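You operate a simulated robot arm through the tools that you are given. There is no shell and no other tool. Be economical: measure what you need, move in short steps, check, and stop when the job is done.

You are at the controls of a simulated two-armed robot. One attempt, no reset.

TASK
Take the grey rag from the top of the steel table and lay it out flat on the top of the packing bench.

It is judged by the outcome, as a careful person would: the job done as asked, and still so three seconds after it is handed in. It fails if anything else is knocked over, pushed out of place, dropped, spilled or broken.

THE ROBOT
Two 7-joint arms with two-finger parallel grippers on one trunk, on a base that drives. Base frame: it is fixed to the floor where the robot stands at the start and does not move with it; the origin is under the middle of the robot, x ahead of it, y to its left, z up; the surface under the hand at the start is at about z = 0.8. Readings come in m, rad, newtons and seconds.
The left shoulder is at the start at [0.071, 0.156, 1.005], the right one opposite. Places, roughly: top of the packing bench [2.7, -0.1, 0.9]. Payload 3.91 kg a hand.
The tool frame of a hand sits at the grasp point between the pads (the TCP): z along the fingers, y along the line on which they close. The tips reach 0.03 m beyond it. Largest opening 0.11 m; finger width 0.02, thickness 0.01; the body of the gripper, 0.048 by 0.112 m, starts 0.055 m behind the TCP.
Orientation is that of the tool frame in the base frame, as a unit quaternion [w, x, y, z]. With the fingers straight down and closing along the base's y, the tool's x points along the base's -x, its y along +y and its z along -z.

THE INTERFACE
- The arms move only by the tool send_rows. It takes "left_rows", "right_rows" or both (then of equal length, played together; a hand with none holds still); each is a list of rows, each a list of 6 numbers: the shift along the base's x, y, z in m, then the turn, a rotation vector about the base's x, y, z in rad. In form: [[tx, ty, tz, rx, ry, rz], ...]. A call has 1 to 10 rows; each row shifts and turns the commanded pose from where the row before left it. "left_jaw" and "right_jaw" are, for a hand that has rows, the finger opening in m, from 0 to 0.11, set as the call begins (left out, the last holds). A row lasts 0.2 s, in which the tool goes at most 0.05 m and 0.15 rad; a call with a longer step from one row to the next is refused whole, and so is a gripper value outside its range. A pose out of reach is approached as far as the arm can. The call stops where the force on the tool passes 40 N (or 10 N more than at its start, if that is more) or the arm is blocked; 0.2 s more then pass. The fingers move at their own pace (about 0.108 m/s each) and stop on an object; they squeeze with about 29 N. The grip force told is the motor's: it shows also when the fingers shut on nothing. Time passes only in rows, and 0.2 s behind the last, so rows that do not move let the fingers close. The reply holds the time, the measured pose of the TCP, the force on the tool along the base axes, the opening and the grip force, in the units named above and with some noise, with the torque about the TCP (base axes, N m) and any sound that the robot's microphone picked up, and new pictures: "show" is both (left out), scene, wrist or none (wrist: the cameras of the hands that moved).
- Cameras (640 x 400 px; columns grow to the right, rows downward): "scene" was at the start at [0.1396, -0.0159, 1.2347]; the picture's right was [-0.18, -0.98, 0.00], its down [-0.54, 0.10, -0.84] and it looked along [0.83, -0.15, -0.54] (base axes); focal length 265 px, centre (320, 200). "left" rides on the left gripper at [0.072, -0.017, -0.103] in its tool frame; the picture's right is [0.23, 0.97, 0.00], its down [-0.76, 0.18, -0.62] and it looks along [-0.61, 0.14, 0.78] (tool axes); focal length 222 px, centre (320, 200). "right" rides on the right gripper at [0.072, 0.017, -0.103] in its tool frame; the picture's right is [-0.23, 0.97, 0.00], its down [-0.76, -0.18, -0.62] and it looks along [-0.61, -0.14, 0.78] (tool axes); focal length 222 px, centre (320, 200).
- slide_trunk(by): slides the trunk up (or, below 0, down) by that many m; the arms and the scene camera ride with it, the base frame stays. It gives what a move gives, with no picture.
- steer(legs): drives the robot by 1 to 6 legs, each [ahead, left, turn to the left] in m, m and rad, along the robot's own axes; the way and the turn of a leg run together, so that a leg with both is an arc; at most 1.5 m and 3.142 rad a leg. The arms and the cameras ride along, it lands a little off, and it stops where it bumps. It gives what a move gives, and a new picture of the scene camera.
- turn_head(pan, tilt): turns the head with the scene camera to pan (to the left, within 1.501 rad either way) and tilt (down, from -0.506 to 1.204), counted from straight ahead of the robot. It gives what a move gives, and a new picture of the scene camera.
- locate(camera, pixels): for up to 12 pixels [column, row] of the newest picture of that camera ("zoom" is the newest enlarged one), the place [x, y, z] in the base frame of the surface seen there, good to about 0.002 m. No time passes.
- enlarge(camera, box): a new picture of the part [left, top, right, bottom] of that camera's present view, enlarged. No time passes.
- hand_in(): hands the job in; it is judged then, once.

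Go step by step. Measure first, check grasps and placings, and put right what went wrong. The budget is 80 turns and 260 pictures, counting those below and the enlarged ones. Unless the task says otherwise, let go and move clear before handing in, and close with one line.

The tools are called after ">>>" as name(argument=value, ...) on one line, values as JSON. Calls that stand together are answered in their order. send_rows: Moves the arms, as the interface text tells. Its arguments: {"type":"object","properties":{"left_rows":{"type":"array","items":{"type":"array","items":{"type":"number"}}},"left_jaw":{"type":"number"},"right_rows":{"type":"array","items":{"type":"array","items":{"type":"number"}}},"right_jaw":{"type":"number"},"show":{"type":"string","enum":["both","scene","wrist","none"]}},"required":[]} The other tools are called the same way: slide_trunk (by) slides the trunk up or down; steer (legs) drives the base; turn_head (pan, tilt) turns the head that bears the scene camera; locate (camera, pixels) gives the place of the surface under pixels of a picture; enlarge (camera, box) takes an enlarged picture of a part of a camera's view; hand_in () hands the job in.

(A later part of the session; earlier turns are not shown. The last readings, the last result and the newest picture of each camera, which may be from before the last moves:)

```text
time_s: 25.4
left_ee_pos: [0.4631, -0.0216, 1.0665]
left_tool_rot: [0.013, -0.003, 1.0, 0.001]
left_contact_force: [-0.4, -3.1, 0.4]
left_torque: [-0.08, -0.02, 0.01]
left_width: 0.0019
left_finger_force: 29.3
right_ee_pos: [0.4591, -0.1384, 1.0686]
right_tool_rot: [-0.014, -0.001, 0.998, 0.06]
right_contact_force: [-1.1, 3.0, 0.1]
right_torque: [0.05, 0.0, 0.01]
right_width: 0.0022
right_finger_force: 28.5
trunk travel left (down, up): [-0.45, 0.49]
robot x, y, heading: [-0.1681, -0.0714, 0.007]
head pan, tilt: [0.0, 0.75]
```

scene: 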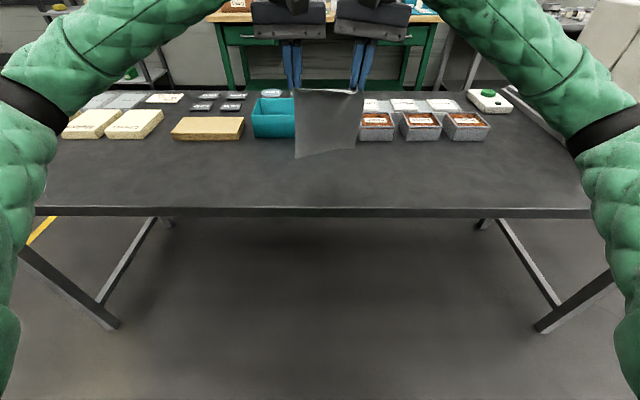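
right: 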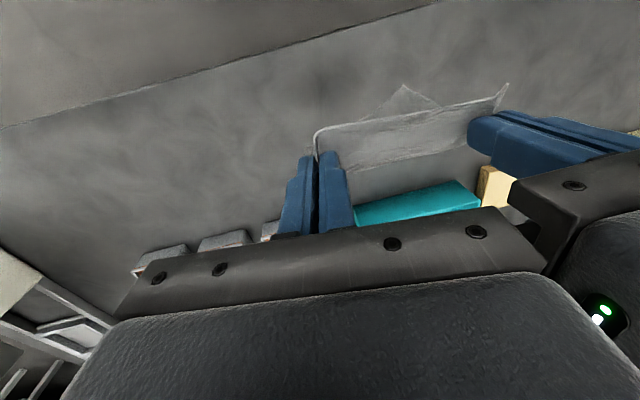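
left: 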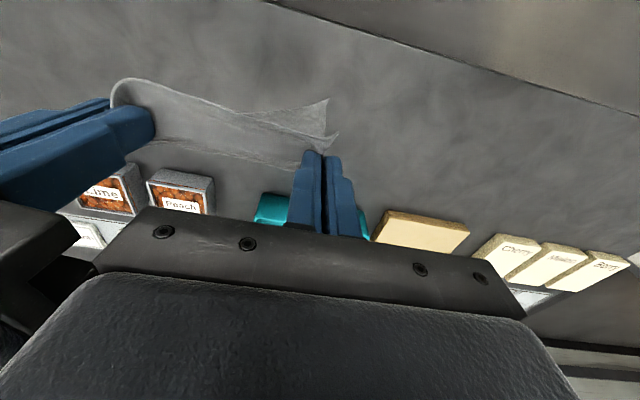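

The rag hangs cleanly between both hands like a curtain. I'll raise the trunk for clearance, back away from the table and strafe left to the passage.

>>> slide_trunk(by=0.12)

>>> steer(legs=[[-0.35, 0, -0.007], [0, 1.0, 0]])

>>> turn_head(pan=0.3, tilt=0.6)

```text
time_s: 26.9
left_ee_pos: [0.464, -0.0205, 1.1856]
left_tool_rot: [0.011, -0.003, 1.0, 0.0]
left_contact_force: [-0.5, -2.9, 0.3]
left_torque: [-0.03, 0.04, 0.03]
left_width: 0.0015
left_finger_force: 28.9
right_ee_pos: [0.4609, -0.1381, 1.1874]
right_tool_rot: [-0.015, -0.001, 0.998, 0.06]
right_contact_force: [-0.8, 2.6, -0.7]
right_torque: [0.05, 0.03, 0.01]
right_width: 0.0022
right_finger_force: 29.1
trunk travel left (down, up): [-0.57, 0.37]
robot x, y, heading: [-0.1672, -0.0698, 0.007]
head pan, tilt: [0.0, 0.75]
```

```text
time_s: 34.1
left_ee_pos: [0.0943, 1.0015, 1.1856]
left_tool_rot: [0.012, -0.014, 1.0, 0.001]
left_contact_force: [0.3, -2.9, -0.9]
left_torque: [-0.06, 0.03, -0.01]
left_width: 0.0016
left_finger_force: 29.3
right_ee_pos: [0.0932, 0.8863, 1.1876]
right_tool_rot: [-0.016, -0.011, 0.998, 0.059]
right_contact_force: [-0.7, 1.9, -0.3]
right_torque: [0.05, -0.01, -0.01]
right_width: 0.0019
right_finger_force: 29.2
trunk travel left (down, up): [-0.57, 0.37]
robot x, y, heading: [-0.5344, 0.9372, 0.032]
head pan, tilt: [0.0, 0.75]
```

scene: 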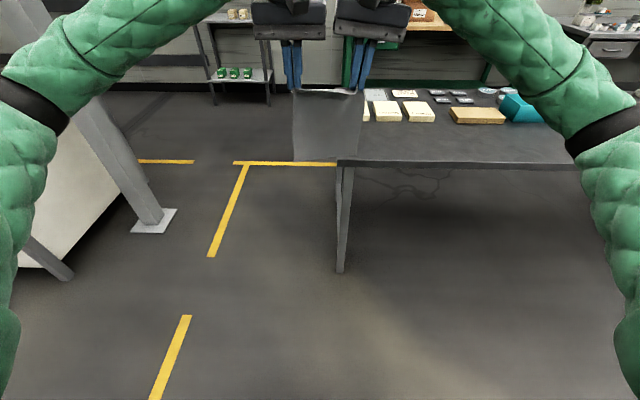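

```text
time_s: 34.9
left_ee_pos: [0.0938, 1.003, 1.186]
left_tool_rot: [0.012, -0.013, 1.0, 0.001]
left_contact_force: [-0.5, -1.7, 0.2]
left_torque: [-0.04, -0.01, -0.01]
left_width: 0.0018
left_finger_force: 28.7
right_ee_pos: [0.0933, 0.8873, 1.1867]
right_tool_rot: [-0.016, -0.01, 0.998, 0.06]
right_contact_force: [-0.7, 2.3, -0.2]
right_torque: [0.04, 0.01, 0.0]
right_width: 0.0024
right_finger_force: 29.3
trunk travel left (down, up): [-0.57, 0.37]
robot x, y, heading: [-0.5394, 0.9362, 0.033]
head pan, tilt: [0.3, 0.6]
```

scene: 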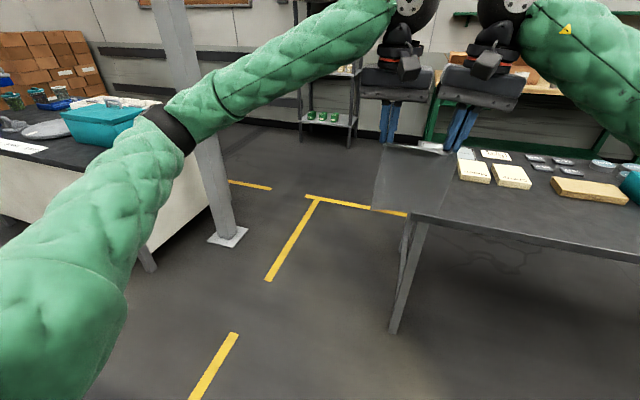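

>>> locate(camera="scene", pixels=[[412, 214], [395, 332], [240, 228], [223, 245], [150, 268], [312, 200], [395, 212], [355, 120], [345, 130], [300, 122], [435, 138], [460, 155]])

```text
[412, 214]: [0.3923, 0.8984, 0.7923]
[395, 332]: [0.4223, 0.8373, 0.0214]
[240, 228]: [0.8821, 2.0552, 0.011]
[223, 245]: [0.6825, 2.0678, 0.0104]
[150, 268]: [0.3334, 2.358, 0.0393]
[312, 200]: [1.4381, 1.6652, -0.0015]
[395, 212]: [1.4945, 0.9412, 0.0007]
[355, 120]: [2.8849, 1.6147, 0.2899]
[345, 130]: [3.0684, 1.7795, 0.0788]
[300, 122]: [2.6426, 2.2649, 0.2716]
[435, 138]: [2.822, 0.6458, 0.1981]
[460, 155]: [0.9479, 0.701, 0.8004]
```

The table's left edge is at y 0.90 and the pillar at y≈2.05, so the centre line is y≈1.45. I'll go there and drive forward part-way.

>>> steer(legs=[[0, 0.51, -0.033], [1.0, 0, 0]])

```text
time_s: 42.6
left_ee_pos: [1.0862, 1.5013, 1.1851]
left_tool_rot: [0.013, -0.005, 1.0, 0.002]
left_contact_force: [0.3, -1.1, -1.2]
left_torque: [-0.04, -0.01, 0.01]
left_width: 0.0016
left_finger_force: 29.0
right_ee_pos: [1.0829, 1.3856, 1.1857]
right_tool_rot: [-0.015, -0.003, 0.998, 0.061]
right_contact_force: [-0.3, 1.0, -0.3]
right_torque: [0.07, -0.01, 0.01]
right_width: 0.0019
right_finger_force: 29.3
trunk travel left (down, up): [-0.57, 0.37]
robot x, y, heading: [0.4552, 1.4463, 0.009]
head pan, tilt: [0.3, 0.6]
```

scene: 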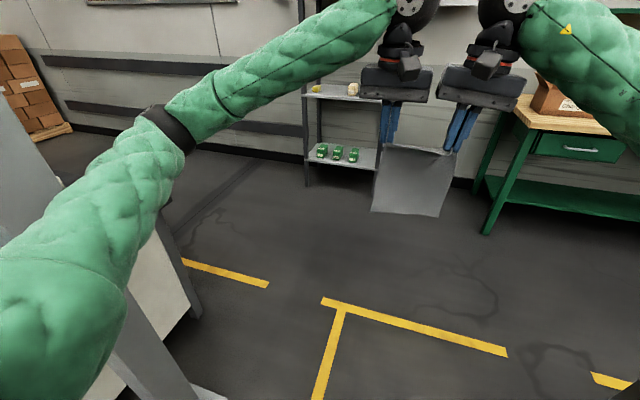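

I'll check the clearance between the left elbow and the pillar before going on, and look at the table's far edge.

>>> locate(camera="scene", pixels=[[145, 130], [130, 200], [60, 200], [30, 120], [150, 350], [490, 232], [525, 110]])

>>> turn_head(pan=-1.0, tilt=0.6)

```text
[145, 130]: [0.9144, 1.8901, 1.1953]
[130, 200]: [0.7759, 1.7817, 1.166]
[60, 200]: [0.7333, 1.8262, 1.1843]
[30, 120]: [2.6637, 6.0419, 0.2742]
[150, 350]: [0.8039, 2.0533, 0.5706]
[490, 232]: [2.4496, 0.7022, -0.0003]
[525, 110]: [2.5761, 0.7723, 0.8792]
```

```text
time_s: 44.1
left_ee_pos: [1.087, 1.5016, 1.1855]
left_tool_rot: [0.012, -0.005, 1.0, 0.001]
left_contact_force: [-0.2, -2.4, 0.2]
left_torque: [-0.06, -0.01, 0.01]
left_width: 0.0015
left_finger_force: 28.9
right_ee_pos: [1.0814, 1.3859, 1.1881]
right_tool_rot: [-0.016, -0.003, 0.998, 0.061]
right_contact_force: [-1.5, 3.6, -0.4]
right_torque: [0.05, 0.02, -0.01]
right_width: 0.0022
right_finger_force: 28.8
trunk travel left (down, up): [-0.57, 0.37]
robot x, y, heading: [0.4518, 1.4452, 0.012]
head pan, tilt: [-1.0, 0.6]
```

scene: 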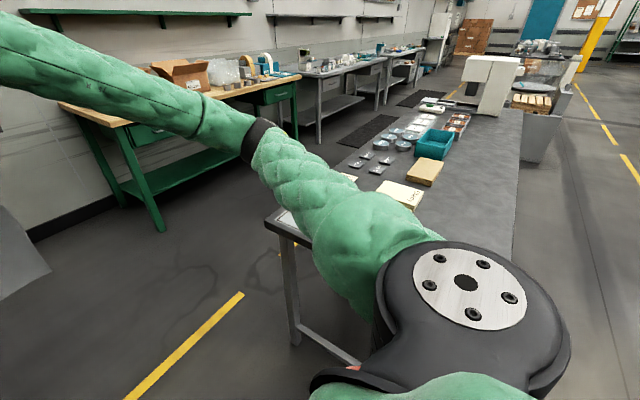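

Elbow clearance to the pillar is about 0.15 m, which is fine. I'll measure the table's far corner near (268,218) and the bench legs.

>>> locate(camera="scene", pixels=[[268, 220], [298, 343], [160, 230], [62, 105], [300, 75], [295, 145], [365, 135], [160, 110], [440, 100]])

>>> steer(legs=[[0.95, -0.02, -0.012]])

```text
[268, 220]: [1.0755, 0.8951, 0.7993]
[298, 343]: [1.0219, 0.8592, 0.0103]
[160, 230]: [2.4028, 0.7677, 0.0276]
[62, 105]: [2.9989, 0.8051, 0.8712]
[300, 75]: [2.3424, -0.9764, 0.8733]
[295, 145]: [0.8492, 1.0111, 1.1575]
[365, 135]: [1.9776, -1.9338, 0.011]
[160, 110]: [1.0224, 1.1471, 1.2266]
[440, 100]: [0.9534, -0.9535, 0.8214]
```

```text
time_s: 49.0
left_ee_pos: [2.0349, 1.4762, 1.1853]
left_tool_rot: [0.012, 0.002, 1.0, 0.001]
left_contact_force: [0.4, -0.6, 0.2]
left_torque: [-0.03, 0.02, 0.03]
left_width: 0.0017
left_finger_force: 29.3
right_ee_pos: [2.0314, 1.3586, 1.1868]
right_tool_rot: [-0.015, 0.005, 0.998, 0.06]
right_contact_force: [0.1, 2.6, -0.2]
right_torque: [0.01, 0.01, 0.04]
right_width: 0.0024
right_finger_force: 29.1
trunk travel left (down, up): [-0.57, 0.37]
robot x, y, heading: [1.402, 1.4341, 0.001]
head pan, tilt: [-1.0, 0.6]
```

scene: 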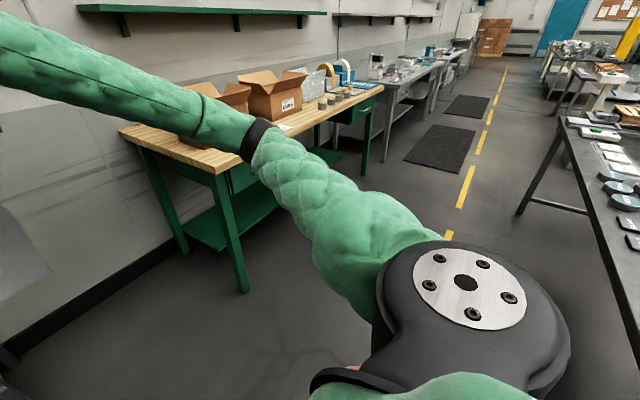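

The bench spans x 2.34–3.0, y −0.98–0.8, z≈0.88. I'll move to the aisle centre and strafe right in front of the bench to view its free areas.

>>> steer(legs=[[0.2, 0, 0], [0, -1.1, 0]])

>>> turn_head(pan=0.0, tilt=0.45)

```text
time_s: 56.0
left_ee_pos: [2.2292, 0.3446, 1.1856]
left_tool_rot: [0.012, 0.006, 1.0, 0.001]
left_contact_force: [0.4, -3.8, 0.0]
left_torque: [-0.05, -0.03, 0.03]
left_width: 0.0016
left_finger_force: 29.4
right_ee_pos: [2.2227, 0.2302, 1.1871]
right_tool_rot: [-0.015, 0.009, 0.998, 0.06]
right_contact_force: [0.2, 2.1, 0.2]
right_torque: [0.08, -0.03, -0.03]
right_width: 0.0023
right_finger_force: 29.4
trunk travel left (down, up): [-0.57, 0.37]
robot x, y, heading: [1.5952, 0.3067, -0.011]
head pan, tilt: [-1.0, 0.6]
```

scene: 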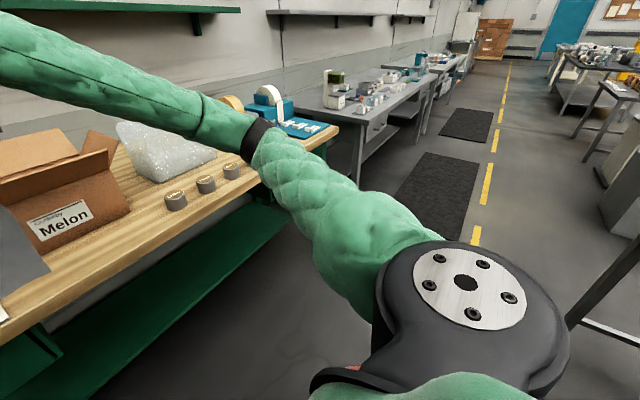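

```text
time_s: 57.2
left_ee_pos: [2.2288, 0.3448, 1.1854]
left_tool_rot: [0.012, 0.006, 1.0, 0.001]
left_contact_force: [-0.4, -1.6, 0.4]
left_torque: [-0.06, 0.02, 0.03]
left_width: 0.0019
left_finger_force: 29.1
right_ee_pos: [2.2229, 0.2305, 1.188]
right_tool_rot: [-0.015, 0.008, 0.998, 0.061]
right_contact_force: [1.2, 2.5, -0.7]
right_torque: [0.05, -0.01, -0.02]
right_width: 0.002
right_finger_force: 29.1
trunk travel left (down, up): [-0.57, 0.37]
robot x, y, heading: [1.5979, 0.3052, -0.012]
head pan, tilt: [0.0, 0.45]
```

scene: 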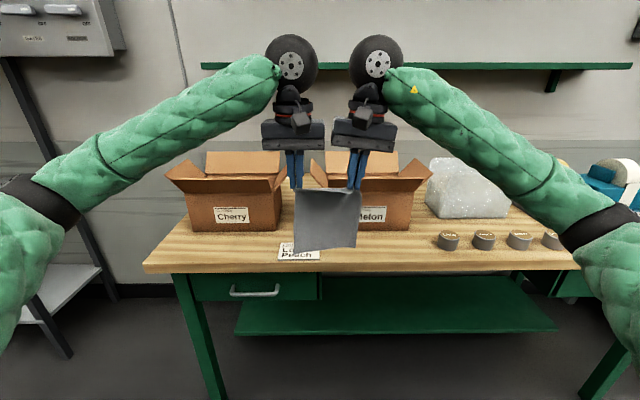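

Candidate free strips are in front of the Cherry box (150–275, 250) and between the label card (300,250) and the cups (448,240). I'll measure them.

>>> locate(camera="scene", pixels=[[193, 232], [278, 231], [410, 231], [362, 232], [438, 245], [440, 270], [220, 270], [320, 258], [279, 256], [430, 215], [145, 265], [200, 262]])

>>> enlarge(camera="scene", box=[130, 140, 450, 300])

```text
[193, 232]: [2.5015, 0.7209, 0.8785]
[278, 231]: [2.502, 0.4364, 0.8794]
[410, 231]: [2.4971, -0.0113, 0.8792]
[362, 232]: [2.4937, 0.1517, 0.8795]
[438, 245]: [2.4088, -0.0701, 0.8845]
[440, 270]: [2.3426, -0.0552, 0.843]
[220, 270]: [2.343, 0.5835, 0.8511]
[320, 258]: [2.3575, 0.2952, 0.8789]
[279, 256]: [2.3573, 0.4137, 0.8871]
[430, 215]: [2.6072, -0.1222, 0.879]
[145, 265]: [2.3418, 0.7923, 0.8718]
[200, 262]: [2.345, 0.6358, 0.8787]
```

```text
2.00 times, centred on (290, 220) of scene
```

zoom: 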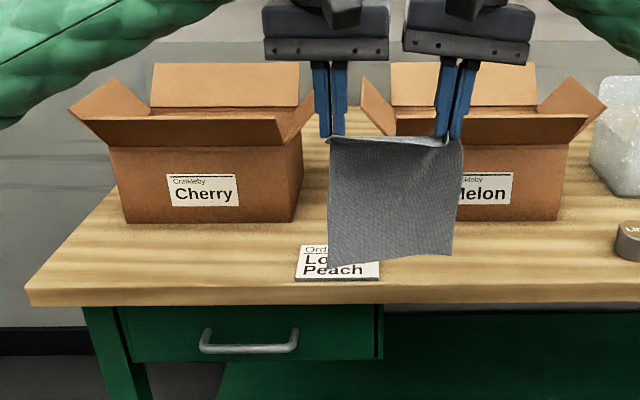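

The strip in front of the boxes is only about 0.15 m deep, while the rag as held is 0.19 m deep. Before choosing, I'll look at the right half of the bench.

>>> steer(legs=[[0, -0.75, 0.011]])

>>> enlarge(camera="scene", box=[130, 140, 530, 340])

```text
time_s: 61.4
left_ee_pos: [2.2226, -0.4149, 1.1861]
left_tool_rot: [0.013, 0.003, 1.0, 0.001]
left_contact_force: [0.0, -1.8, 0.8]
left_torque: [-0.04, 0.01, 0.0]
left_width: 0.0017
left_finger_force: 28.7
right_ee_pos: [2.2173, -0.5315, 1.1865]
right_tool_rot: [-0.014, 0.005, 0.998, 0.06]
right_contact_force: [-1.3, 1.9, 0.0]
right_torque: [0.06, 0.02, 0.01]
right_width: 0.002
right_finger_force: 29.3
trunk travel left (down, up): [-0.57, 0.37]
robot x, y, heading: [1.5951, -0.4539, -0.01]
head pan, tilt: [0.0, 0.45]
```

scene: 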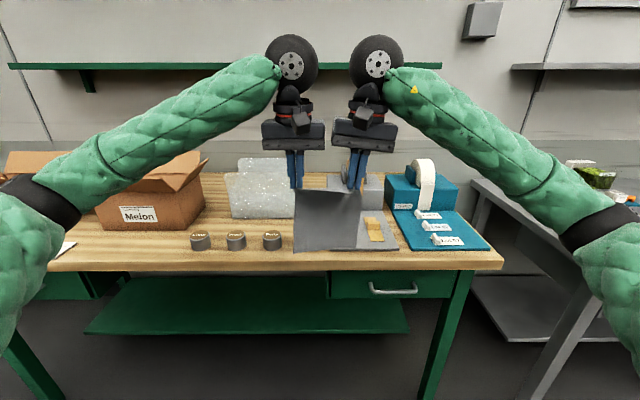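

```text
1.60 times, centred on (330, 240) of scene
```

zoom: 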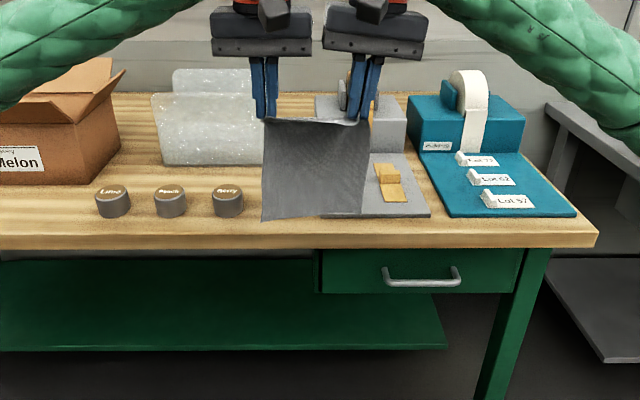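

The right half is full (cups, bubble wrap, tape stations). I'll measure the gap between the cups and the bubble wrap, and the clear band left of the cups.

>>> locate(camera="zoom", pixels=[[165, 166], [250, 166], [160, 175], [230, 180], [113, 186], [113, 216], [120, 150], [150, 150], [105, 184], [60, 240], [228, 216], [153, 140]])

```text
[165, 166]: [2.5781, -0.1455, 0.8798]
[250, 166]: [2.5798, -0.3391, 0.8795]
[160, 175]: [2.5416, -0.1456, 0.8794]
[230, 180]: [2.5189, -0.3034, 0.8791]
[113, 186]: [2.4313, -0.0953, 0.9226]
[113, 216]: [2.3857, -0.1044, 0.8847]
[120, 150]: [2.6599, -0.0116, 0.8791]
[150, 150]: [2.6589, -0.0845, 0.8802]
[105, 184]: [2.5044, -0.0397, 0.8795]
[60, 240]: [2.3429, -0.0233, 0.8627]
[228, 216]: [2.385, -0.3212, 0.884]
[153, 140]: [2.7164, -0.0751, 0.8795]
```

The only clear bench area is the 0.15 m deep strip in front of the Melon box (y −0.05…0.28), so the rag must lie with its long side along y and be held by its long edge. I'll re-grip it at the empty near-left corner of the steel table, driving back via the left passage.

>>> steer(legs=[[0, 1.0, 0.01], [0, 0.88, 0]])

```text
time_s: 70.9
left_ee_pos: [2.1972, 1.5105, 1.185]
left_tool_rot: [0.014, -0.018, 1.0, 0.0]
left_contact_force: [1.0, -1.2, 0.4]
left_torque: [-0.09, 0.03, 0.02]
left_width: 0.0016
left_finger_force: 29.0
right_ee_pos: [2.1967, 1.394, 1.1872]
right_tool_rot: [-0.016, -0.016, 0.998, 0.06]
right_contact_force: [-0.5, 3.0, -0.8]
right_torque: [0.06, 0.04, -0.02]
right_width: 0.0022
right_finger_force: 28.8
trunk travel left (down, up): [-0.57, 0.37]
robot x, y, heading: [1.5638, 1.4377, 0.036]
head pan, tilt: [0.0, 0.45]
```

scene: 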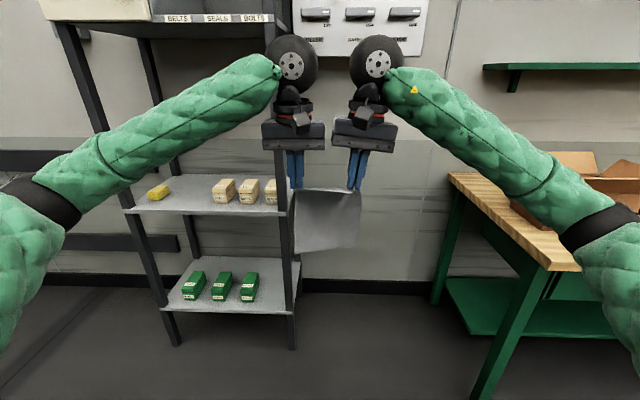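

I'll straighten, back up to x≈0.49, and turn right 90° so I face the table's left end.

>>> steer(legs=[[0, 0.03, -0.036], [-1.07, 0, 0]])

>>> steer(legs=[[0, 0, -1.571]])

>>> turn_head(pan=0, tilt=0.7)

```text
time_s: 76.9
left_ee_pos: [1.1222, 1.5154, 1.1858]
left_tool_rot: [0.013, 0.008, 1.0, 0.001]
left_contact_force: [0.1, -2.1, -1.1]
left_torque: [-0.08, 0.0, 0.03]
left_width: 0.0017
left_finger_force: 28.8
right_ee_pos: [1.115, 1.4001, 1.1872]
right_tool_rot: [-0.013, 0.011, 0.998, 0.06]
right_contact_force: [0.0, 2.1, -0.2]
right_torque: [0.05, -0.01, 0.0]
right_width: 0.0021
right_finger_force: 29.1
trunk travel left (down, up): [-0.57, 0.37]
robot x, y, heading: [0.4887, 1.4847, -0.013]
head pan, tilt: [0.0, 0.45]
```

scene: 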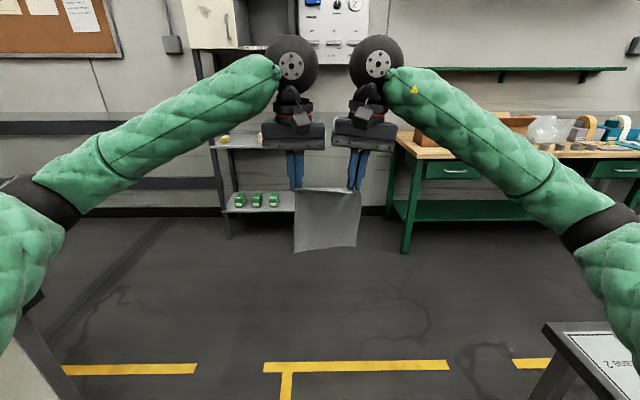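

```text
time_s: 81.1
left_ee_pos: [0.5212, 0.8458, 1.1854]
left_tool_rot: [0.01, 0.715, 0.699, -0.009]
left_contact_force: [-2.5, -0.1, -0.6]
left_torque: [-0.01, 0.06, 0.05]
left_width: 0.0019
left_finger_force: 28.7
right_ee_pos: [0.4055, 0.8527, 1.1875]
right_tool_rot: [0.033, 0.716, 0.695, 0.053]
right_contact_force: [2.1, -0.1, -0.1]
right_torque: [0.0, -0.07, 0.05]
right_width: 0.0021
right_finger_force: 28.3
trunk travel left (down, up): [-0.57, 0.37]
robot x, y, heading: [0.4917, 1.4811, -1.593]
head pan, tilt: [0.0, 0.45]
```

scene: 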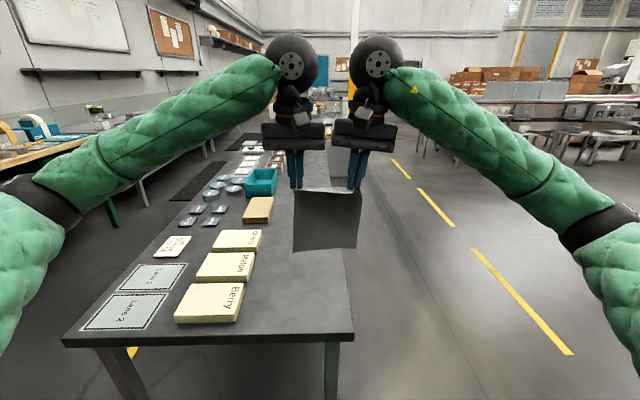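

```text
time_s: 81.9
left_ee_pos: [0.5205, 0.8448, 1.1849]
left_tool_rot: [0.009, 0.715, 0.699, -0.008]
left_contact_force: [-2.3, 0.0, -0.1]
left_torque: [0.03, 0.09, 0.04]
left_width: 0.0016
left_finger_force: 29.4
right_ee_pos: [0.4061, 0.8531, 1.1864]
right_tool_rot: [0.033, 0.716, 0.696, 0.052]
right_contact_force: [2.2, -0.1, 0.2]
right_torque: [-0.02, -0.09, 0.0]
right_width: 0.0023
right_finger_force: 29.4
trunk travel left (down, up): [-0.57, 0.37]
robot x, y, heading: [0.4869, 1.4819, -1.598]
head pan, tilt: [0.0, 0.7]
```

scene: 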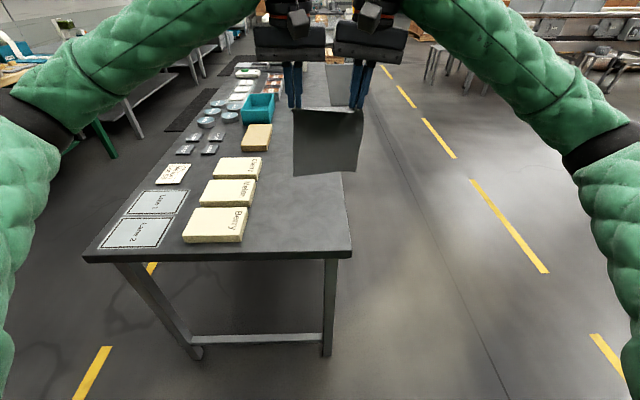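

I now face the table's left end, with the three blocks on its left part. I'll measure the free strip between the blocks' right sides (≈243,235) and the table's side edge (≈348,240).

>>> locate(camera="scene", pixels=[[244, 243], [248, 208], [256, 206], [262, 178], [349, 250], [270, 250], [345, 210], [272, 140], [246, 150], [235, 215], [256, 180]])

```text
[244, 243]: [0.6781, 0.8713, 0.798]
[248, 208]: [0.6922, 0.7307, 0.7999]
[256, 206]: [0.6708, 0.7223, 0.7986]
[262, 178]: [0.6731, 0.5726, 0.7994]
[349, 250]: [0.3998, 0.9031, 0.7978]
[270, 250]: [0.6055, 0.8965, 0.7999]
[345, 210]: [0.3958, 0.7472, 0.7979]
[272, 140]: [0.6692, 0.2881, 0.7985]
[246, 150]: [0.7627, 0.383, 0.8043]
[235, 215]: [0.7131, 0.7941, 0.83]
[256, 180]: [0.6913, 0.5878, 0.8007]
```

The free strip is x 0.395–0.67. I'll shift a little left and straighten so the rag centres near x 0.51, then lower the trunk.

>>> steer(legs=[[0, 0.032, 0.027]])

>>> slide_trunk(by=-0.12)

>>> send_rows(left_rows=[[0, -0.04, 0, 0, 0, 0], [0, -0.04, 0, 0, 0, 0], [0, -0.04, 0, 0, 0, 0], [0, -0.02, 0, 0, 0, 0]], right_rows=[[0, -0.04, 0, 0, 0, 0], [0, -0.04, 0, 0, 0, 0], [0, -0.04, 0, 0, 0, 0], [0, -0.02, 0, 0, 0, 0]], show="scene")

```text
time_s: 82.7
left_ee_pos: [0.5732, 0.8451, 1.1855]
left_tool_rot: [0.008, 0.706, 0.708, -0.009]
left_contact_force: [-1.4, -0.7, -0.1]
left_torque: [0.01, 0.07, 0.07]
left_width: 0.0016
left_finger_force: 29.0
right_ee_pos: [0.458, 0.8484, 1.187]
right_tool_rot: [0.032, 0.706, 0.705, 0.051]
right_contact_force: [3.0, -0.1, 0.1]
right_torque: [-0.01, 0.02, 0.01]
right_width: 0.0023
right_finger_force: 29.0
trunk travel left (down, up): [-0.57, 0.37]
robot x, y, heading: [0.5208, 1.4779, -1.567]
head pan, tilt: [0.0, 0.7]
```

scene: 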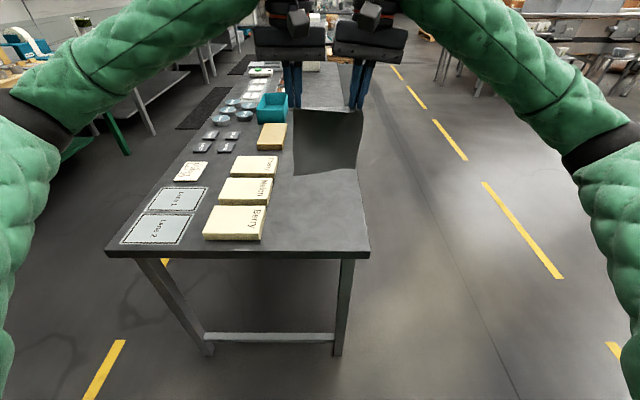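

```text
time_s: 84.2
left_ee_pos: [0.571, 0.8463, 1.0655]
left_tool_rot: [0.009, 0.706, 0.708, -0.009]
left_contact_force: [-2.3, 0.0, -0.5]
left_torque: [-0.02, 0.06, 0.06]
left_width: 0.0022
left_finger_force: 28.9
right_ee_pos: [0.455, 0.851, 1.0675]
right_tool_rot: [0.032, 0.706, 0.705, 0.052]
right_contact_force: [2.2, 0.8, 0.4]
right_torque: [-0.02, -0.08, 0.01]
right_width: 0.0025
right_finger_force: 28.8
trunk travel left (down, up): [-0.45, 0.49]
robot x, y, heading: [0.5218, 1.4812, -1.564]
head pan, tilt: [0.0, 0.7]
```

```text
time_s: 85.2
left_ee_pos: [0.5722, 0.7055, 1.0632]
left_tool_rot: [0.01, 0.706, 0.708, -0.01]
left_contact_force: [-2.8, -0.7, 0.5]
left_torque: [-0.03, 0.09, 0.07]
left_width: 0.0017
left_finger_force: 28.9
right_ee_pos: [0.4567, 0.7114, 1.0676]
right_tool_rot: [0.032, 0.706, 0.705, 0.053]
right_contact_force: [2.3, 0.2, -0.3]
right_torque: [-0.02, -0.08, 0.04]
right_width: 0.0023
right_finger_force: 29.3
trunk travel left (down, up): [-0.45, 0.49]
robot x, y, heading: [0.5214, 1.475, -1.566]
head pan, tilt: [0.0, 0.7]
```

scene: 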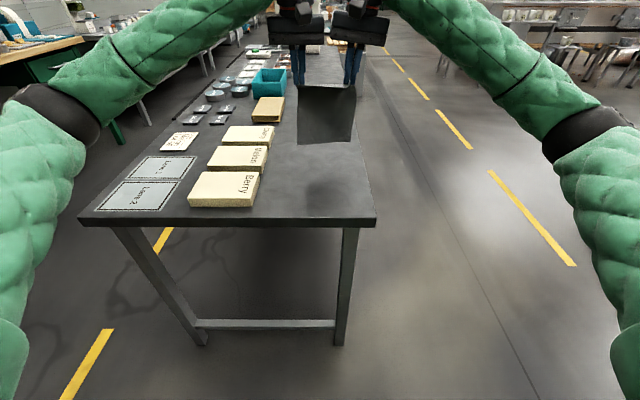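

The rag hangs over the clear part of the table. I'll measure its bottom edge height.

>>> locate(camera="scene", pixels=[[302, 141], [325, 141], [348, 140], [328, 90], [303, 90], [352, 92]])

```text
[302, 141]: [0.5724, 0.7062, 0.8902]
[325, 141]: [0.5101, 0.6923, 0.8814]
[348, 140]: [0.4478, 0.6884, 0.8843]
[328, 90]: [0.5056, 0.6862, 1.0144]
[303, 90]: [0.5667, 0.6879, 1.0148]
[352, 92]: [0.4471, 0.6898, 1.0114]
```

The bottom edge is 0.08 m above the table. I'll lower it to touch, then draw the hands back (+y) in a descending arc.

>>> send_rows(left_rows=[[0, 0, -0.025, 0, 0, 0], [0, 0, -0.025, 0, 0, 0], [0, 0, -0.025, 0, 0, 0], [0, 0.0205, -0.0027, 0, 0, 0], [0, 0.0205, -0.0027, 0, 0, 0], [0, 0.019, -0.0079, 0, 0, 0], [0, 0.019, -0.0079, 0, 0, 0], [0, 0.0163, -0.0125, 0, 0, 0], [0, 0.0163, -0.0125, 0, 0, 0]], right_rows=[[0, 0, -0.025, 0, 0, 0], [0, 0, -0.025, 0, 0, 0], [0, 0, -0.025, 0, 0, 0], [0, 0.0205, -0.0027, 0, 0, 0], [0, 0.0205, -0.0027, 0, 0, 0], [0, 0.019, -0.0079, 0, 0, 0], [0, 0.019, -0.0079, 0, 0, 0], [0, 0.0163, -0.0125, 0, 0, 0], [0, 0.0163, -0.0125, 0, 0, 0]], show="scene")

```text
time_s: 87.2
left_ee_pos: [0.5699, 0.8176, 0.9436]
left_tool_rot: [0.009, 0.706, 0.709, -0.009]
left_contact_force: [-0.9, -0.2, -0.5]
left_torque: [0.03, 0.0, 0.02]
left_width: 0.0014
left_finger_force: 28.8
right_ee_pos: [0.4558, 0.8226, 0.9457]
right_tool_rot: [0.032, 0.706, 0.705, 0.053]
right_contact_force: [0.6, 0.4, 0.0]
right_torque: [-0.02, -0.05, 0.02]
right_width: 0.0022
right_finger_force: 29.1
trunk travel left (down, up): [-0.45, 0.49]
robot x, y, heading: [0.5192, 1.4774, -1.569]
head pan, tilt: [0.0, 0.7]
```

scene: 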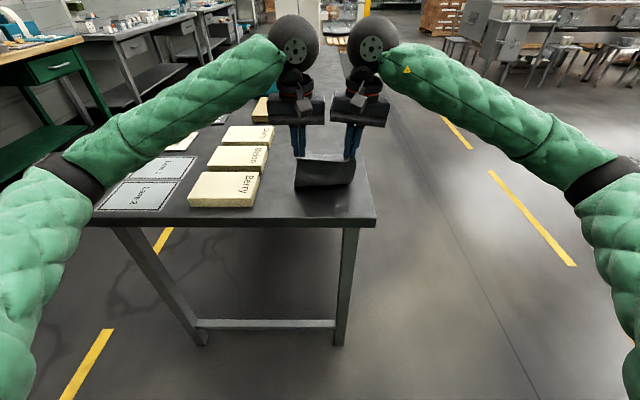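

I'll take a wrist-side look to see which way the cloth is folding before going lower.

>>> enlarge(camera="scene", box=[240, 110, 400, 230])

>>> enlarge(camera="left", box=[0, 0, 640, 400])

>>> locate(camera="scene", pixels=[[325, 160], [325, 172], [325, 184], [298, 190], [350, 188]])

```text
3.33 times, centred on (320, 170) of scene
```

zoom: 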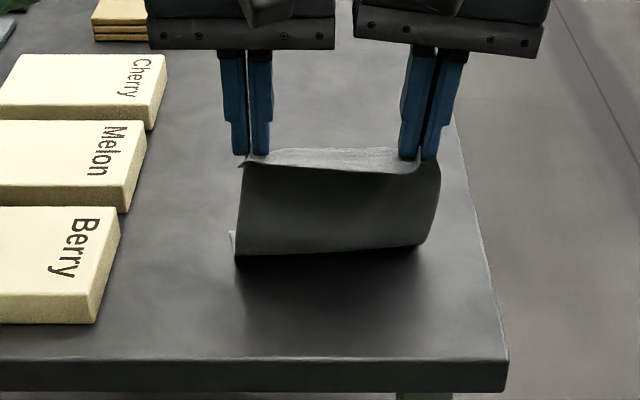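

```text
1.00 times, centred on (320, 200) of left (not enlarged: the box is as wide or as high as the picture)
```

zoom: 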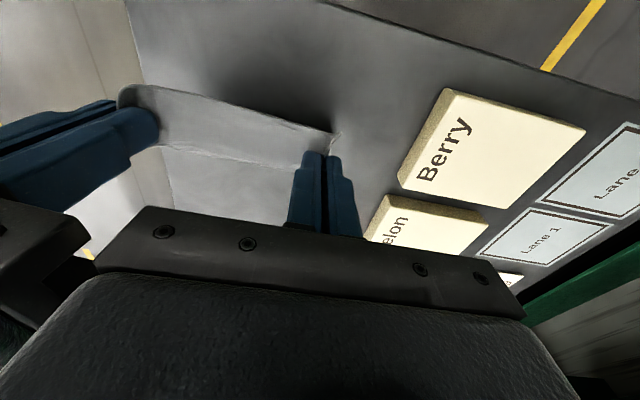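

```text
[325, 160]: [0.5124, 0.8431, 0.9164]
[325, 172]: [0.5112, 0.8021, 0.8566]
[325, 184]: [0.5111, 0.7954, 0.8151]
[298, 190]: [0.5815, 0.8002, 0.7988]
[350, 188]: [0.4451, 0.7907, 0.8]
```

The cloth lays the right way (free end away from me), but it slid and would end up past the table's edge (y 0.90). I'll lift, move further in to y≈0.66 and repeat the arc.

>>> send_rows(left_rows=[[0, -0.02, 0.035, 0, 0, 0], [0, -0.02, 0.035, 0, 0, 0], [0, -0.04, 0, 0, 0, 0], [0, -0.04, 0, 0, 0, 0], [0, -0.04, 0, 0, 0, 0], [0, 0, 0, 0, 0, 0], [0, 0, 0, 0, 0, 0], [0, 0, -0.02, 0, 0, 0], [0, 0.01, -0.01, 0, 0, 0]], right_rows=[[0, -0.02, 0.035, 0, 0, 0], [0, -0.02, 0.035, 0, 0, 0], [0, -0.04, 0, 0, 0, 0], [0, -0.04, 0, 0, 0, 0], [0, -0.04, 0, 0, 0, 0], [0, 0, 0, 0, 0, 0], [0, 0, 0, 0, 0, 0], [0, 0, -0.02, 0, 0, 0], [0, 0.01, -0.01, 0, 0, 0]], show="none")

>>> send_rows(left_rows=[[0, 0.0205, -0.0027, 0, 0, 0], [0, 0.0205, -0.0027, 0, 0, 0], [0, 0.019, -0.0079, 0, 0, 0], [0, 0.019, -0.0079, 0, 0, 0], [0, 0.0163, -0.0125, 0, 0, 0], [0, 0.0163, -0.0125, 0, 0, 0], [0, 0.0125, -0.016, 0, 0, 0], [0, 0.0125, -0.016, 0, 0, 0]], right_rows=[[0, 0.0205, -0.0027, 0, 0, 0], [0, 0.0205, -0.0027, 0, 0, 0], [0, 0.019, -0.0079, 0, 0, 0], [0, 0.019, -0.0079, 0, 0, 0], [0, 0.0163, -0.0125, 0, 0, 0], [0, 0.0163, -0.0125, 0, 0, 0], [0, 0.0125, -0.016, 0, 0, 0], [0, 0.0125, -0.016, 0, 0, 0]], show="scene")

>>> enlarge(camera="scene", box=[240, 110, 400, 230])

```text
time_s: 89.2
left_ee_pos: [0.5714, 0.6675, 0.984]
left_tool_rot: [0.009, 0.706, 0.708, -0.009]
left_contact_force: [-2.0, 0.5, -0.2]
left_torque: [-0.04, 0.07, 0.04]
left_width: 0.002
left_finger_force: 29.8
right_ee_pos: [0.4553, 0.6725, 0.985]
right_tool_rot: [0.033, 0.706, 0.705, 0.052]
right_contact_force: [2.8, 0.6, 0.4]
right_torque: [0.0, -0.07, 0.06]
right_width: 0.0025
right_finger_force: 28.9
trunk travel left (down, up): [-0.45, 0.49]
robot x, y, heading: [0.5239, 1.4788, -1.571]
head pan, tilt: [0.0, 0.7]
```

```text
time_s: 91.0
left_ee_pos: [0.5714, 0.8029, 0.9067]
left_tool_rot: [0.009, 0.706, 0.708, -0.009]
left_contact_force: [-1.0, -0.2, 0.1]
left_torque: [-0.01, 0.0, 0.03]
left_width: 0.0019
left_finger_force: 29.3
right_ee_pos: [0.4555, 0.808, 0.9065]
right_tool_rot: [0.032, 0.706, 0.705, 0.053]
right_contact_force: [0.7, -0.5, -0.1]
right_torque: [0.02, -0.05, 0.02]
right_width: 0.0022
right_finger_force: 29.3
trunk travel left (down, up): [-0.45, 0.49]
robot x, y, heading: [0.5224, 1.4803, -1.57]
head pan, tilt: [0.0, 0.7]
```

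scene: 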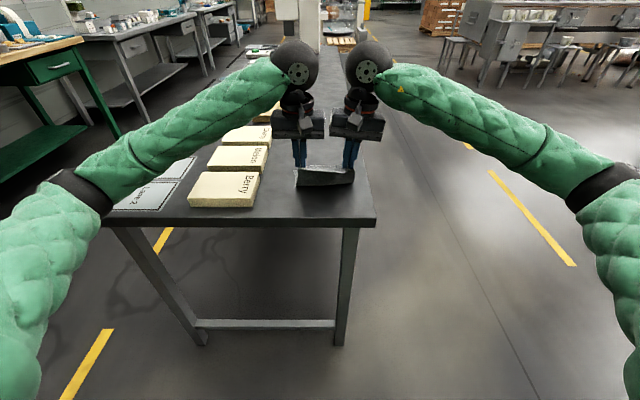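

```text
3.33 times, centred on (320, 170) of scene
```

zoom: 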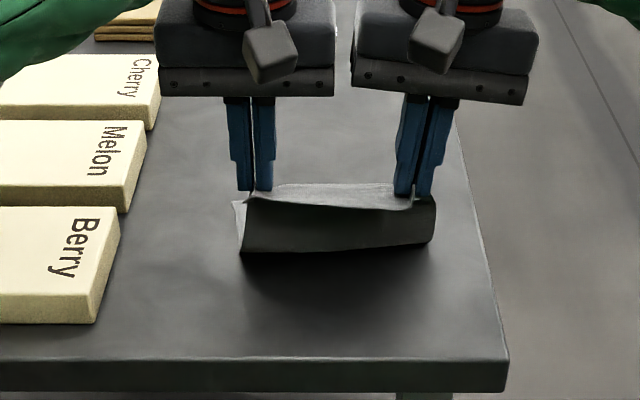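

The cloth lies away behind the fold and is going down fine. I'll finish the arc to the table surface, with the held edge ending at y≈0.86.

>>> send_rows(left_rows=[[0, 0.02, -0.008, 0, 0, 0], [0, 0.018, -0.013, 0, 0, 0], [0, 0.012, -0.018, 0, 0, 0], [0, 0.008, -0.018, 0, 0, 0], [0, 0.004, -0.012, 0, 0, 0]], right_rows=[[0, 0.02, -0.008, 0, 0, 0], [0, 0.018, -0.013, 0, 0, 0], [0, 0.012, -0.018, 0, 0, 0], [0, 0.008, -0.018, 0, 0, 0], [0, 0.004, -0.012, 0, 0, 0]], show="scene")

>>> enlarge(camera="scene", box=[240, 110, 400, 230])

```text
time_s: 92.2
left_ee_pos: [0.5711, 0.8677, 0.8372]
left_tool_rot: [0.01, 0.706, 0.708, -0.009]
left_contact_force: [-2.8, -0.1, -0.3]
left_torque: [-0.03, 0.05, 0.07]
left_width: 0.002
left_finger_force: 28.6
right_ee_pos: [0.4559, 0.8708, 0.8376]
right_tool_rot: [0.033, 0.706, 0.705, 0.053]
right_contact_force: [2.2, 0.1, 0.7]
right_torque: [0.0, -0.09, 0.04]
right_width: 0.0026
right_finger_force: 29.4
trunk travel left (down, up): [-0.45, 0.49]
robot x, y, heading: [0.5196, 1.4772, -1.567]
head pan, tilt: [0.0, 0.7]
```

scene: 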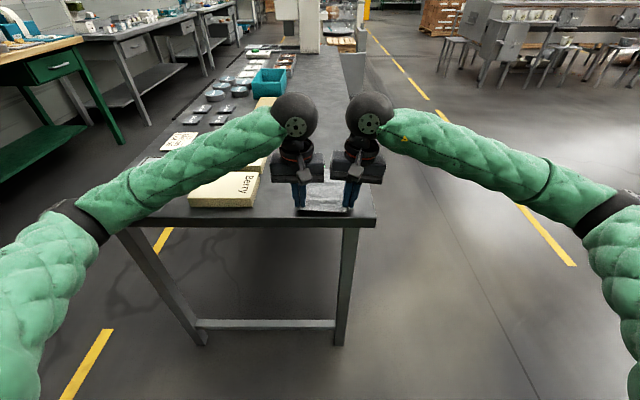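

```text
3.33 times, centred on (320, 170) of scene
```

zoom: 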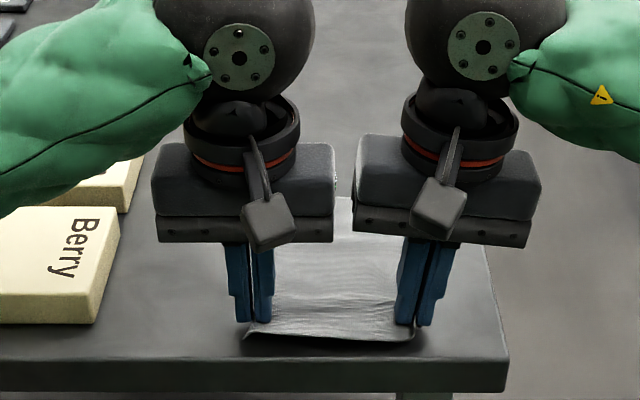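

The rag lies flat with its held edge at the table. I'll lower 3 mm, open and lift straight up.

>>> send_rows(left_rows=[[0, 0, -0.003, 0, 0, 0], [0, 0, 0, 0, 0, 0]], right_rows=[[0, 0, -0.003, 0, 0, 0], [0, 0, 0, 0, 0, 0]], left_jaw=0.025, right_jaw=0.025, show="none")

>>> send_rows(left_rows=[[0, 0, 0.02, 0, 0, 0], [0, 0, 0.04, 0, 0, 0], [0, 0, 0.05, 0, 0, 0], [0, 0, 0.05, 0, 0, 0], [0, 0, 0.04, 0, 0, 0]], right_rows=[[0, 0, 0.02, 0, 0, 0], [0, 0, 0.04, 0, 0, 0], [0, 0, 0.05, 0, 0, 0], [0, 0, 0.05, 0, 0, 0], [0, 0, 0.04, 0, 0, 0]], show="both")

```text
time_s: 92.8
left_ee_pos: [0.5719, 0.867, 0.8338]
left_tool_rot: [0.009, 0.706, 0.708, -0.008]
left_contact_force: [-0.2, -1.0, 0.8]
left_torque: [0.01, 0.01, -0.04]
left_width: 0.0249
left_finger_force: 0.0
right_ee_pos: [0.4558, 0.8702, 0.835]
right_tool_rot: [0.032, 0.706, 0.706, 0.053]
right_contact_force: [-0.2, 0.9, -0.3]
right_torque: [-0.02, -0.02, -0.01]
right_width: 0.025
right_finger_force: 0.1
trunk travel left (down, up): [-0.45, 0.49]
robot x, y, heading: [0.5213, 1.4778, -1.568]
head pan, tilt: [0.0, 0.7]
```

```text
time_s: 94.0
left_ee_pos: [0.5692, 0.8662, 1.0353]
left_tool_rot: [0.01, 0.706, 0.708, -0.009]
left_contact_force: [0.1, -0.2, 0.8]
left_torque: [-0.02, -0.03, -0.01]
left_width: 0.0251
left_finger_force: 0.1
right_ee_pos: [0.4558, 0.8719, 1.0367]
right_tool_rot: [0.033, 0.706, 0.705, 0.052]
right_contact_force: [-1.0, -0.3, 0.5]
right_torque: [-0.02, -0.03, 0.01]
right_width: 0.0249
right_finger_force: 0.2
trunk travel left (down, up): [-0.45, 0.49]
robot x, y, heading: [0.5253, 1.4808, -1.568]
head pan, tilt: [0.0, 0.7]
```

scene: 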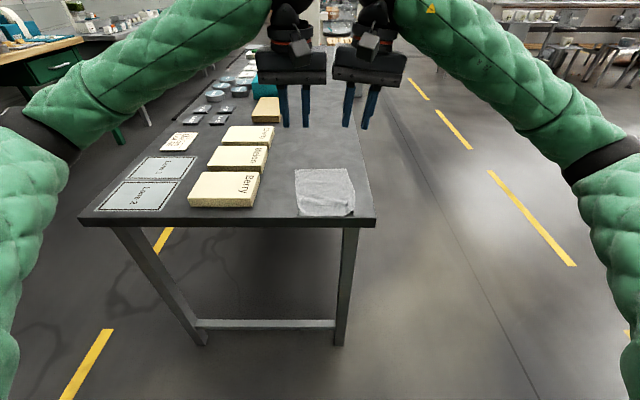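
right: 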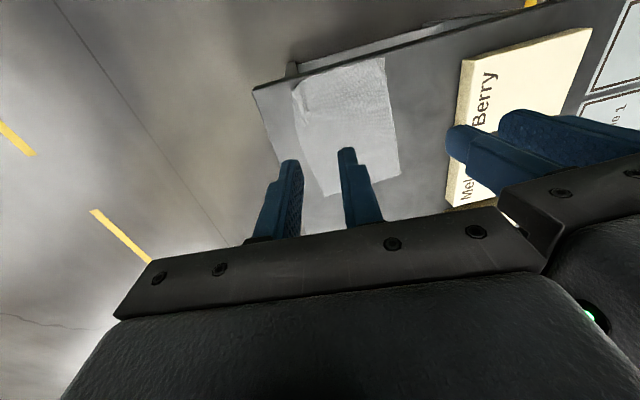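
left: 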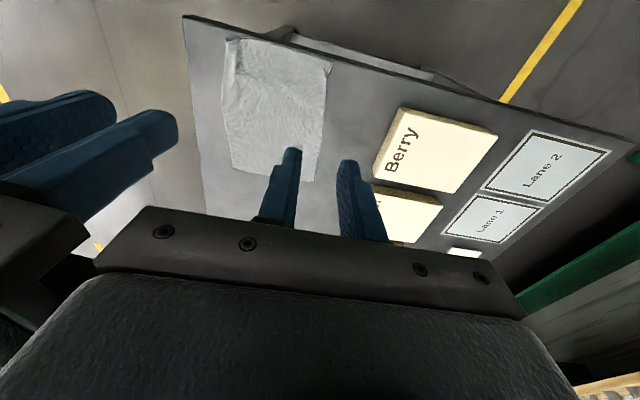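

The rag lies flat on the steel table. I'll measure its corners, then turn to heading 0 and go round to the near side to grip its long edge.

>>> locate(camera="scene", pixels=[[296, 170], [346, 169], [354, 210], [300, 214], [350, 190], [298, 192], [325, 214]])

>>> steer(legs=[[0, 0, 1.57], [-0.95, 0, 0], [0, -0.68, 0]])

```text
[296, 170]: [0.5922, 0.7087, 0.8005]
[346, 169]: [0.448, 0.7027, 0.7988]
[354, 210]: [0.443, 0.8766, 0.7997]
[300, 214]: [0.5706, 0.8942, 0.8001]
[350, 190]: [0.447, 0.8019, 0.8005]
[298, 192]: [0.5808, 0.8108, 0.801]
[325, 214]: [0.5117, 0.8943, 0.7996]
```

```text
time_s: 106.1
left_ee_pos: [0.2191, 0.8439, 1.0335]
left_tool_rot: [0.013, -0.006, 1.0, 0.0]
left_contact_force: [0.9, 0.3, -0.1]
left_torque: [0.04, -0.01, 0.03]
left_width: 0.0251
left_finger_force: 0.0
right_ee_pos: [0.2121, 0.7305, 1.0362]
right_tool_rot: [-0.015, -0.004, 0.998, 0.06]
right_contact_force: [-0.2, 0.2, 0.5]
right_torque: [0.02, -0.02, 0.01]
right_width: 0.025
right_finger_force: 0.0
trunk travel left (down, up): [-0.45, 0.49]
robot x, y, heading: [-0.39, 0.7898, 0.018]
head pan, tilt: [0.0, 0.7]
```

scene: 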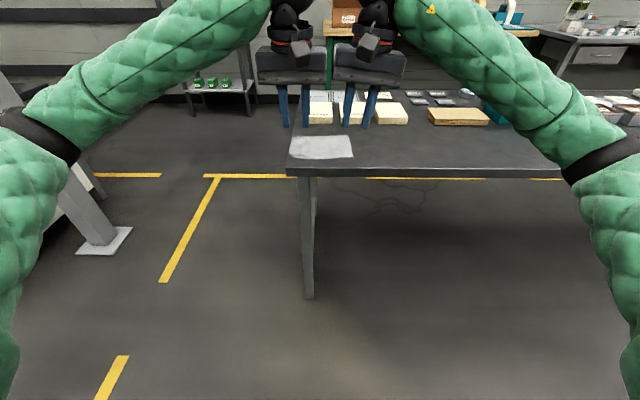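

The long edge (x≈0.446, y 0.70–0.885) now faces me. I'll drive forward 0.2 m and straighten.

>>> steer(legs=[[0.2, 0, -0.018]])

>>> send_rows(left_rows=[[0.01, 0.01, -0.025, 0, 0, 0], [0.01, 0.01, -0.025, 0, 0, 0], [0.01, 0, -0.025, 0, 0, 0], [0, 0, -0.025, 0, 0, 0], [0, 0, -0.025, 0, 0, 0]], right_rows=[[0.01, -0.01, -0.025, -0.04, 0, 0], [0.01, 0, -0.025, -0.04, 0, 0], [0.01, 0, -0.025, -0.04, 0, 0], [0, 0, -0.025, 0, 0, 0], [0, 0, -0.025, 0, 0, 0]], left_jaw=0.03, right_jaw=0.03)

```text
time_s: 107.7
left_ee_pos: [0.4213, 0.8338, 1.0336]
left_tool_rot: [0.012, 0.002, 1.0, 0.001]
left_contact_force: [0.4, 0.7, -0.5]
left_torque: [0.02, 0.01, -0.01]
left_width: 0.0249
left_finger_force: 0.1
right_ee_pos: [0.4154, 0.7196, 1.035]
right_tool_rot: [-0.015, 0.004, 0.998, 0.06]
right_contact_force: [0.5, 0.1, -0.5]
right_torque: [-0.02, 0.01, 0.02]
right_width: 0.025
right_finger_force: 0.1
trunk travel left (down, up): [-0.45, 0.49]
robot x, y, heading: [-0.1905, 0.7914, -0.002]
head pan, tilt: [0.0, 0.7]
```

scene: 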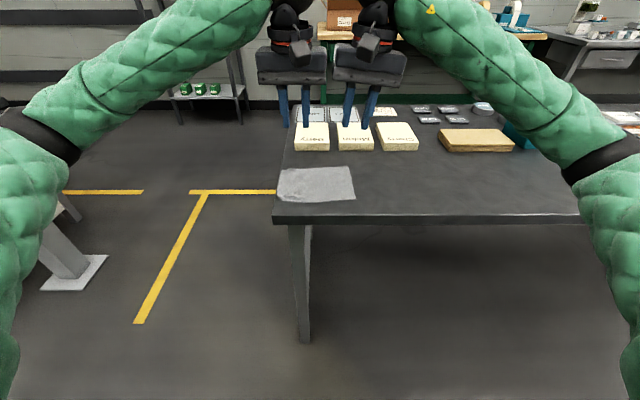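

```text
time_s: 108.9
left_ee_pos: [0.4511, 0.8531, 0.9097]
left_tool_rot: [0.012, 0.002, 1.0, 0.001]
left_contact_force: [0.8, -0.4, 0.0]
left_torque: [-0.03, 0.0, -0.01]
left_width: 0.0298
left_finger_force: 0.1
right_ee_pos: [0.4425, 0.7115, 0.9097]
right_tool_rot: [-0.014, 0.005, 1.0, 0.0]
right_contact_force: [0.2, -0.3, 0.4]
right_torque: [-0.01, 0.01, 0.06]
right_width: 0.03
right_finger_force: 0.0
trunk travel left (down, up): [-0.45, 0.49]
robot x, y, heading: [-0.1957, 0.7925, -0.006]
head pan, tilt: [0.0, 0.7]
```

scene: 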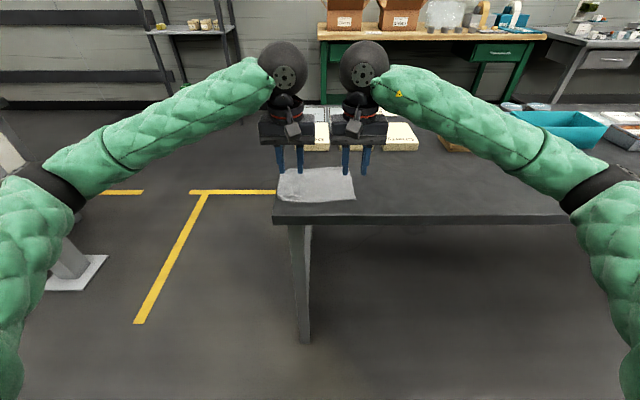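
right: 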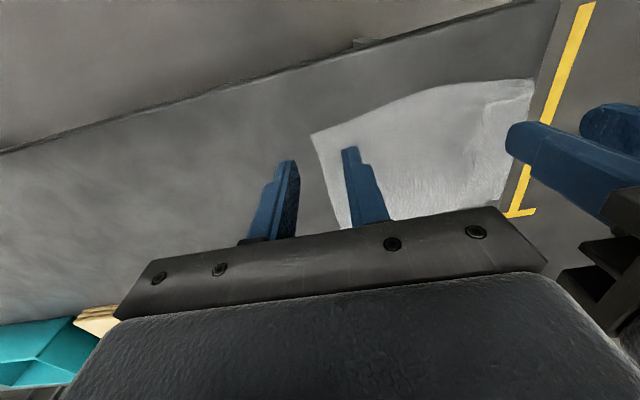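
left: 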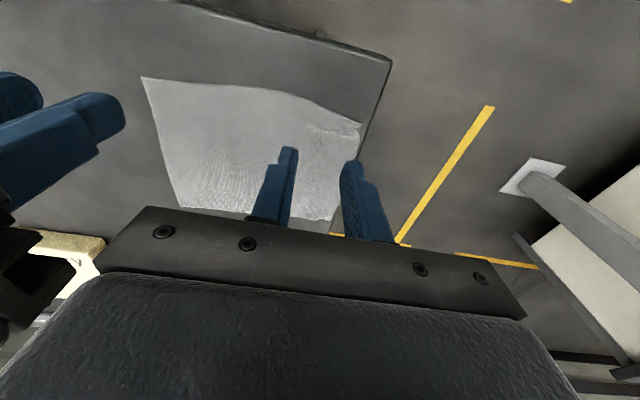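

I'll measure the near corners from the wrist views: left corner (358,126) and right corner (312,135).

>>> locate(camera="left", pixels=[[357, 127], [352, 145], [345, 165], [147, 80], [310, 100], [388, 60], [368, 130]])

>>> locate(camera="right", pixels=[[314, 138], [322, 160], [335, 195], [400, 98], [530, 82]])

```text
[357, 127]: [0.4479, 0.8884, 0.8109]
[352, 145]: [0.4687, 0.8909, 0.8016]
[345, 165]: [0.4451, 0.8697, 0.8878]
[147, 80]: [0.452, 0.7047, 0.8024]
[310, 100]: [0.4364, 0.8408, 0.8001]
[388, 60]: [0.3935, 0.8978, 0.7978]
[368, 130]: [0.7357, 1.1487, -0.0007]
```

```text
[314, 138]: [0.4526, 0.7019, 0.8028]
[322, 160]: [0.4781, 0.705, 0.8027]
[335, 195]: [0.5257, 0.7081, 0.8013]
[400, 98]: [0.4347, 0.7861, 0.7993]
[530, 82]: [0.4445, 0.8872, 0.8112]
```

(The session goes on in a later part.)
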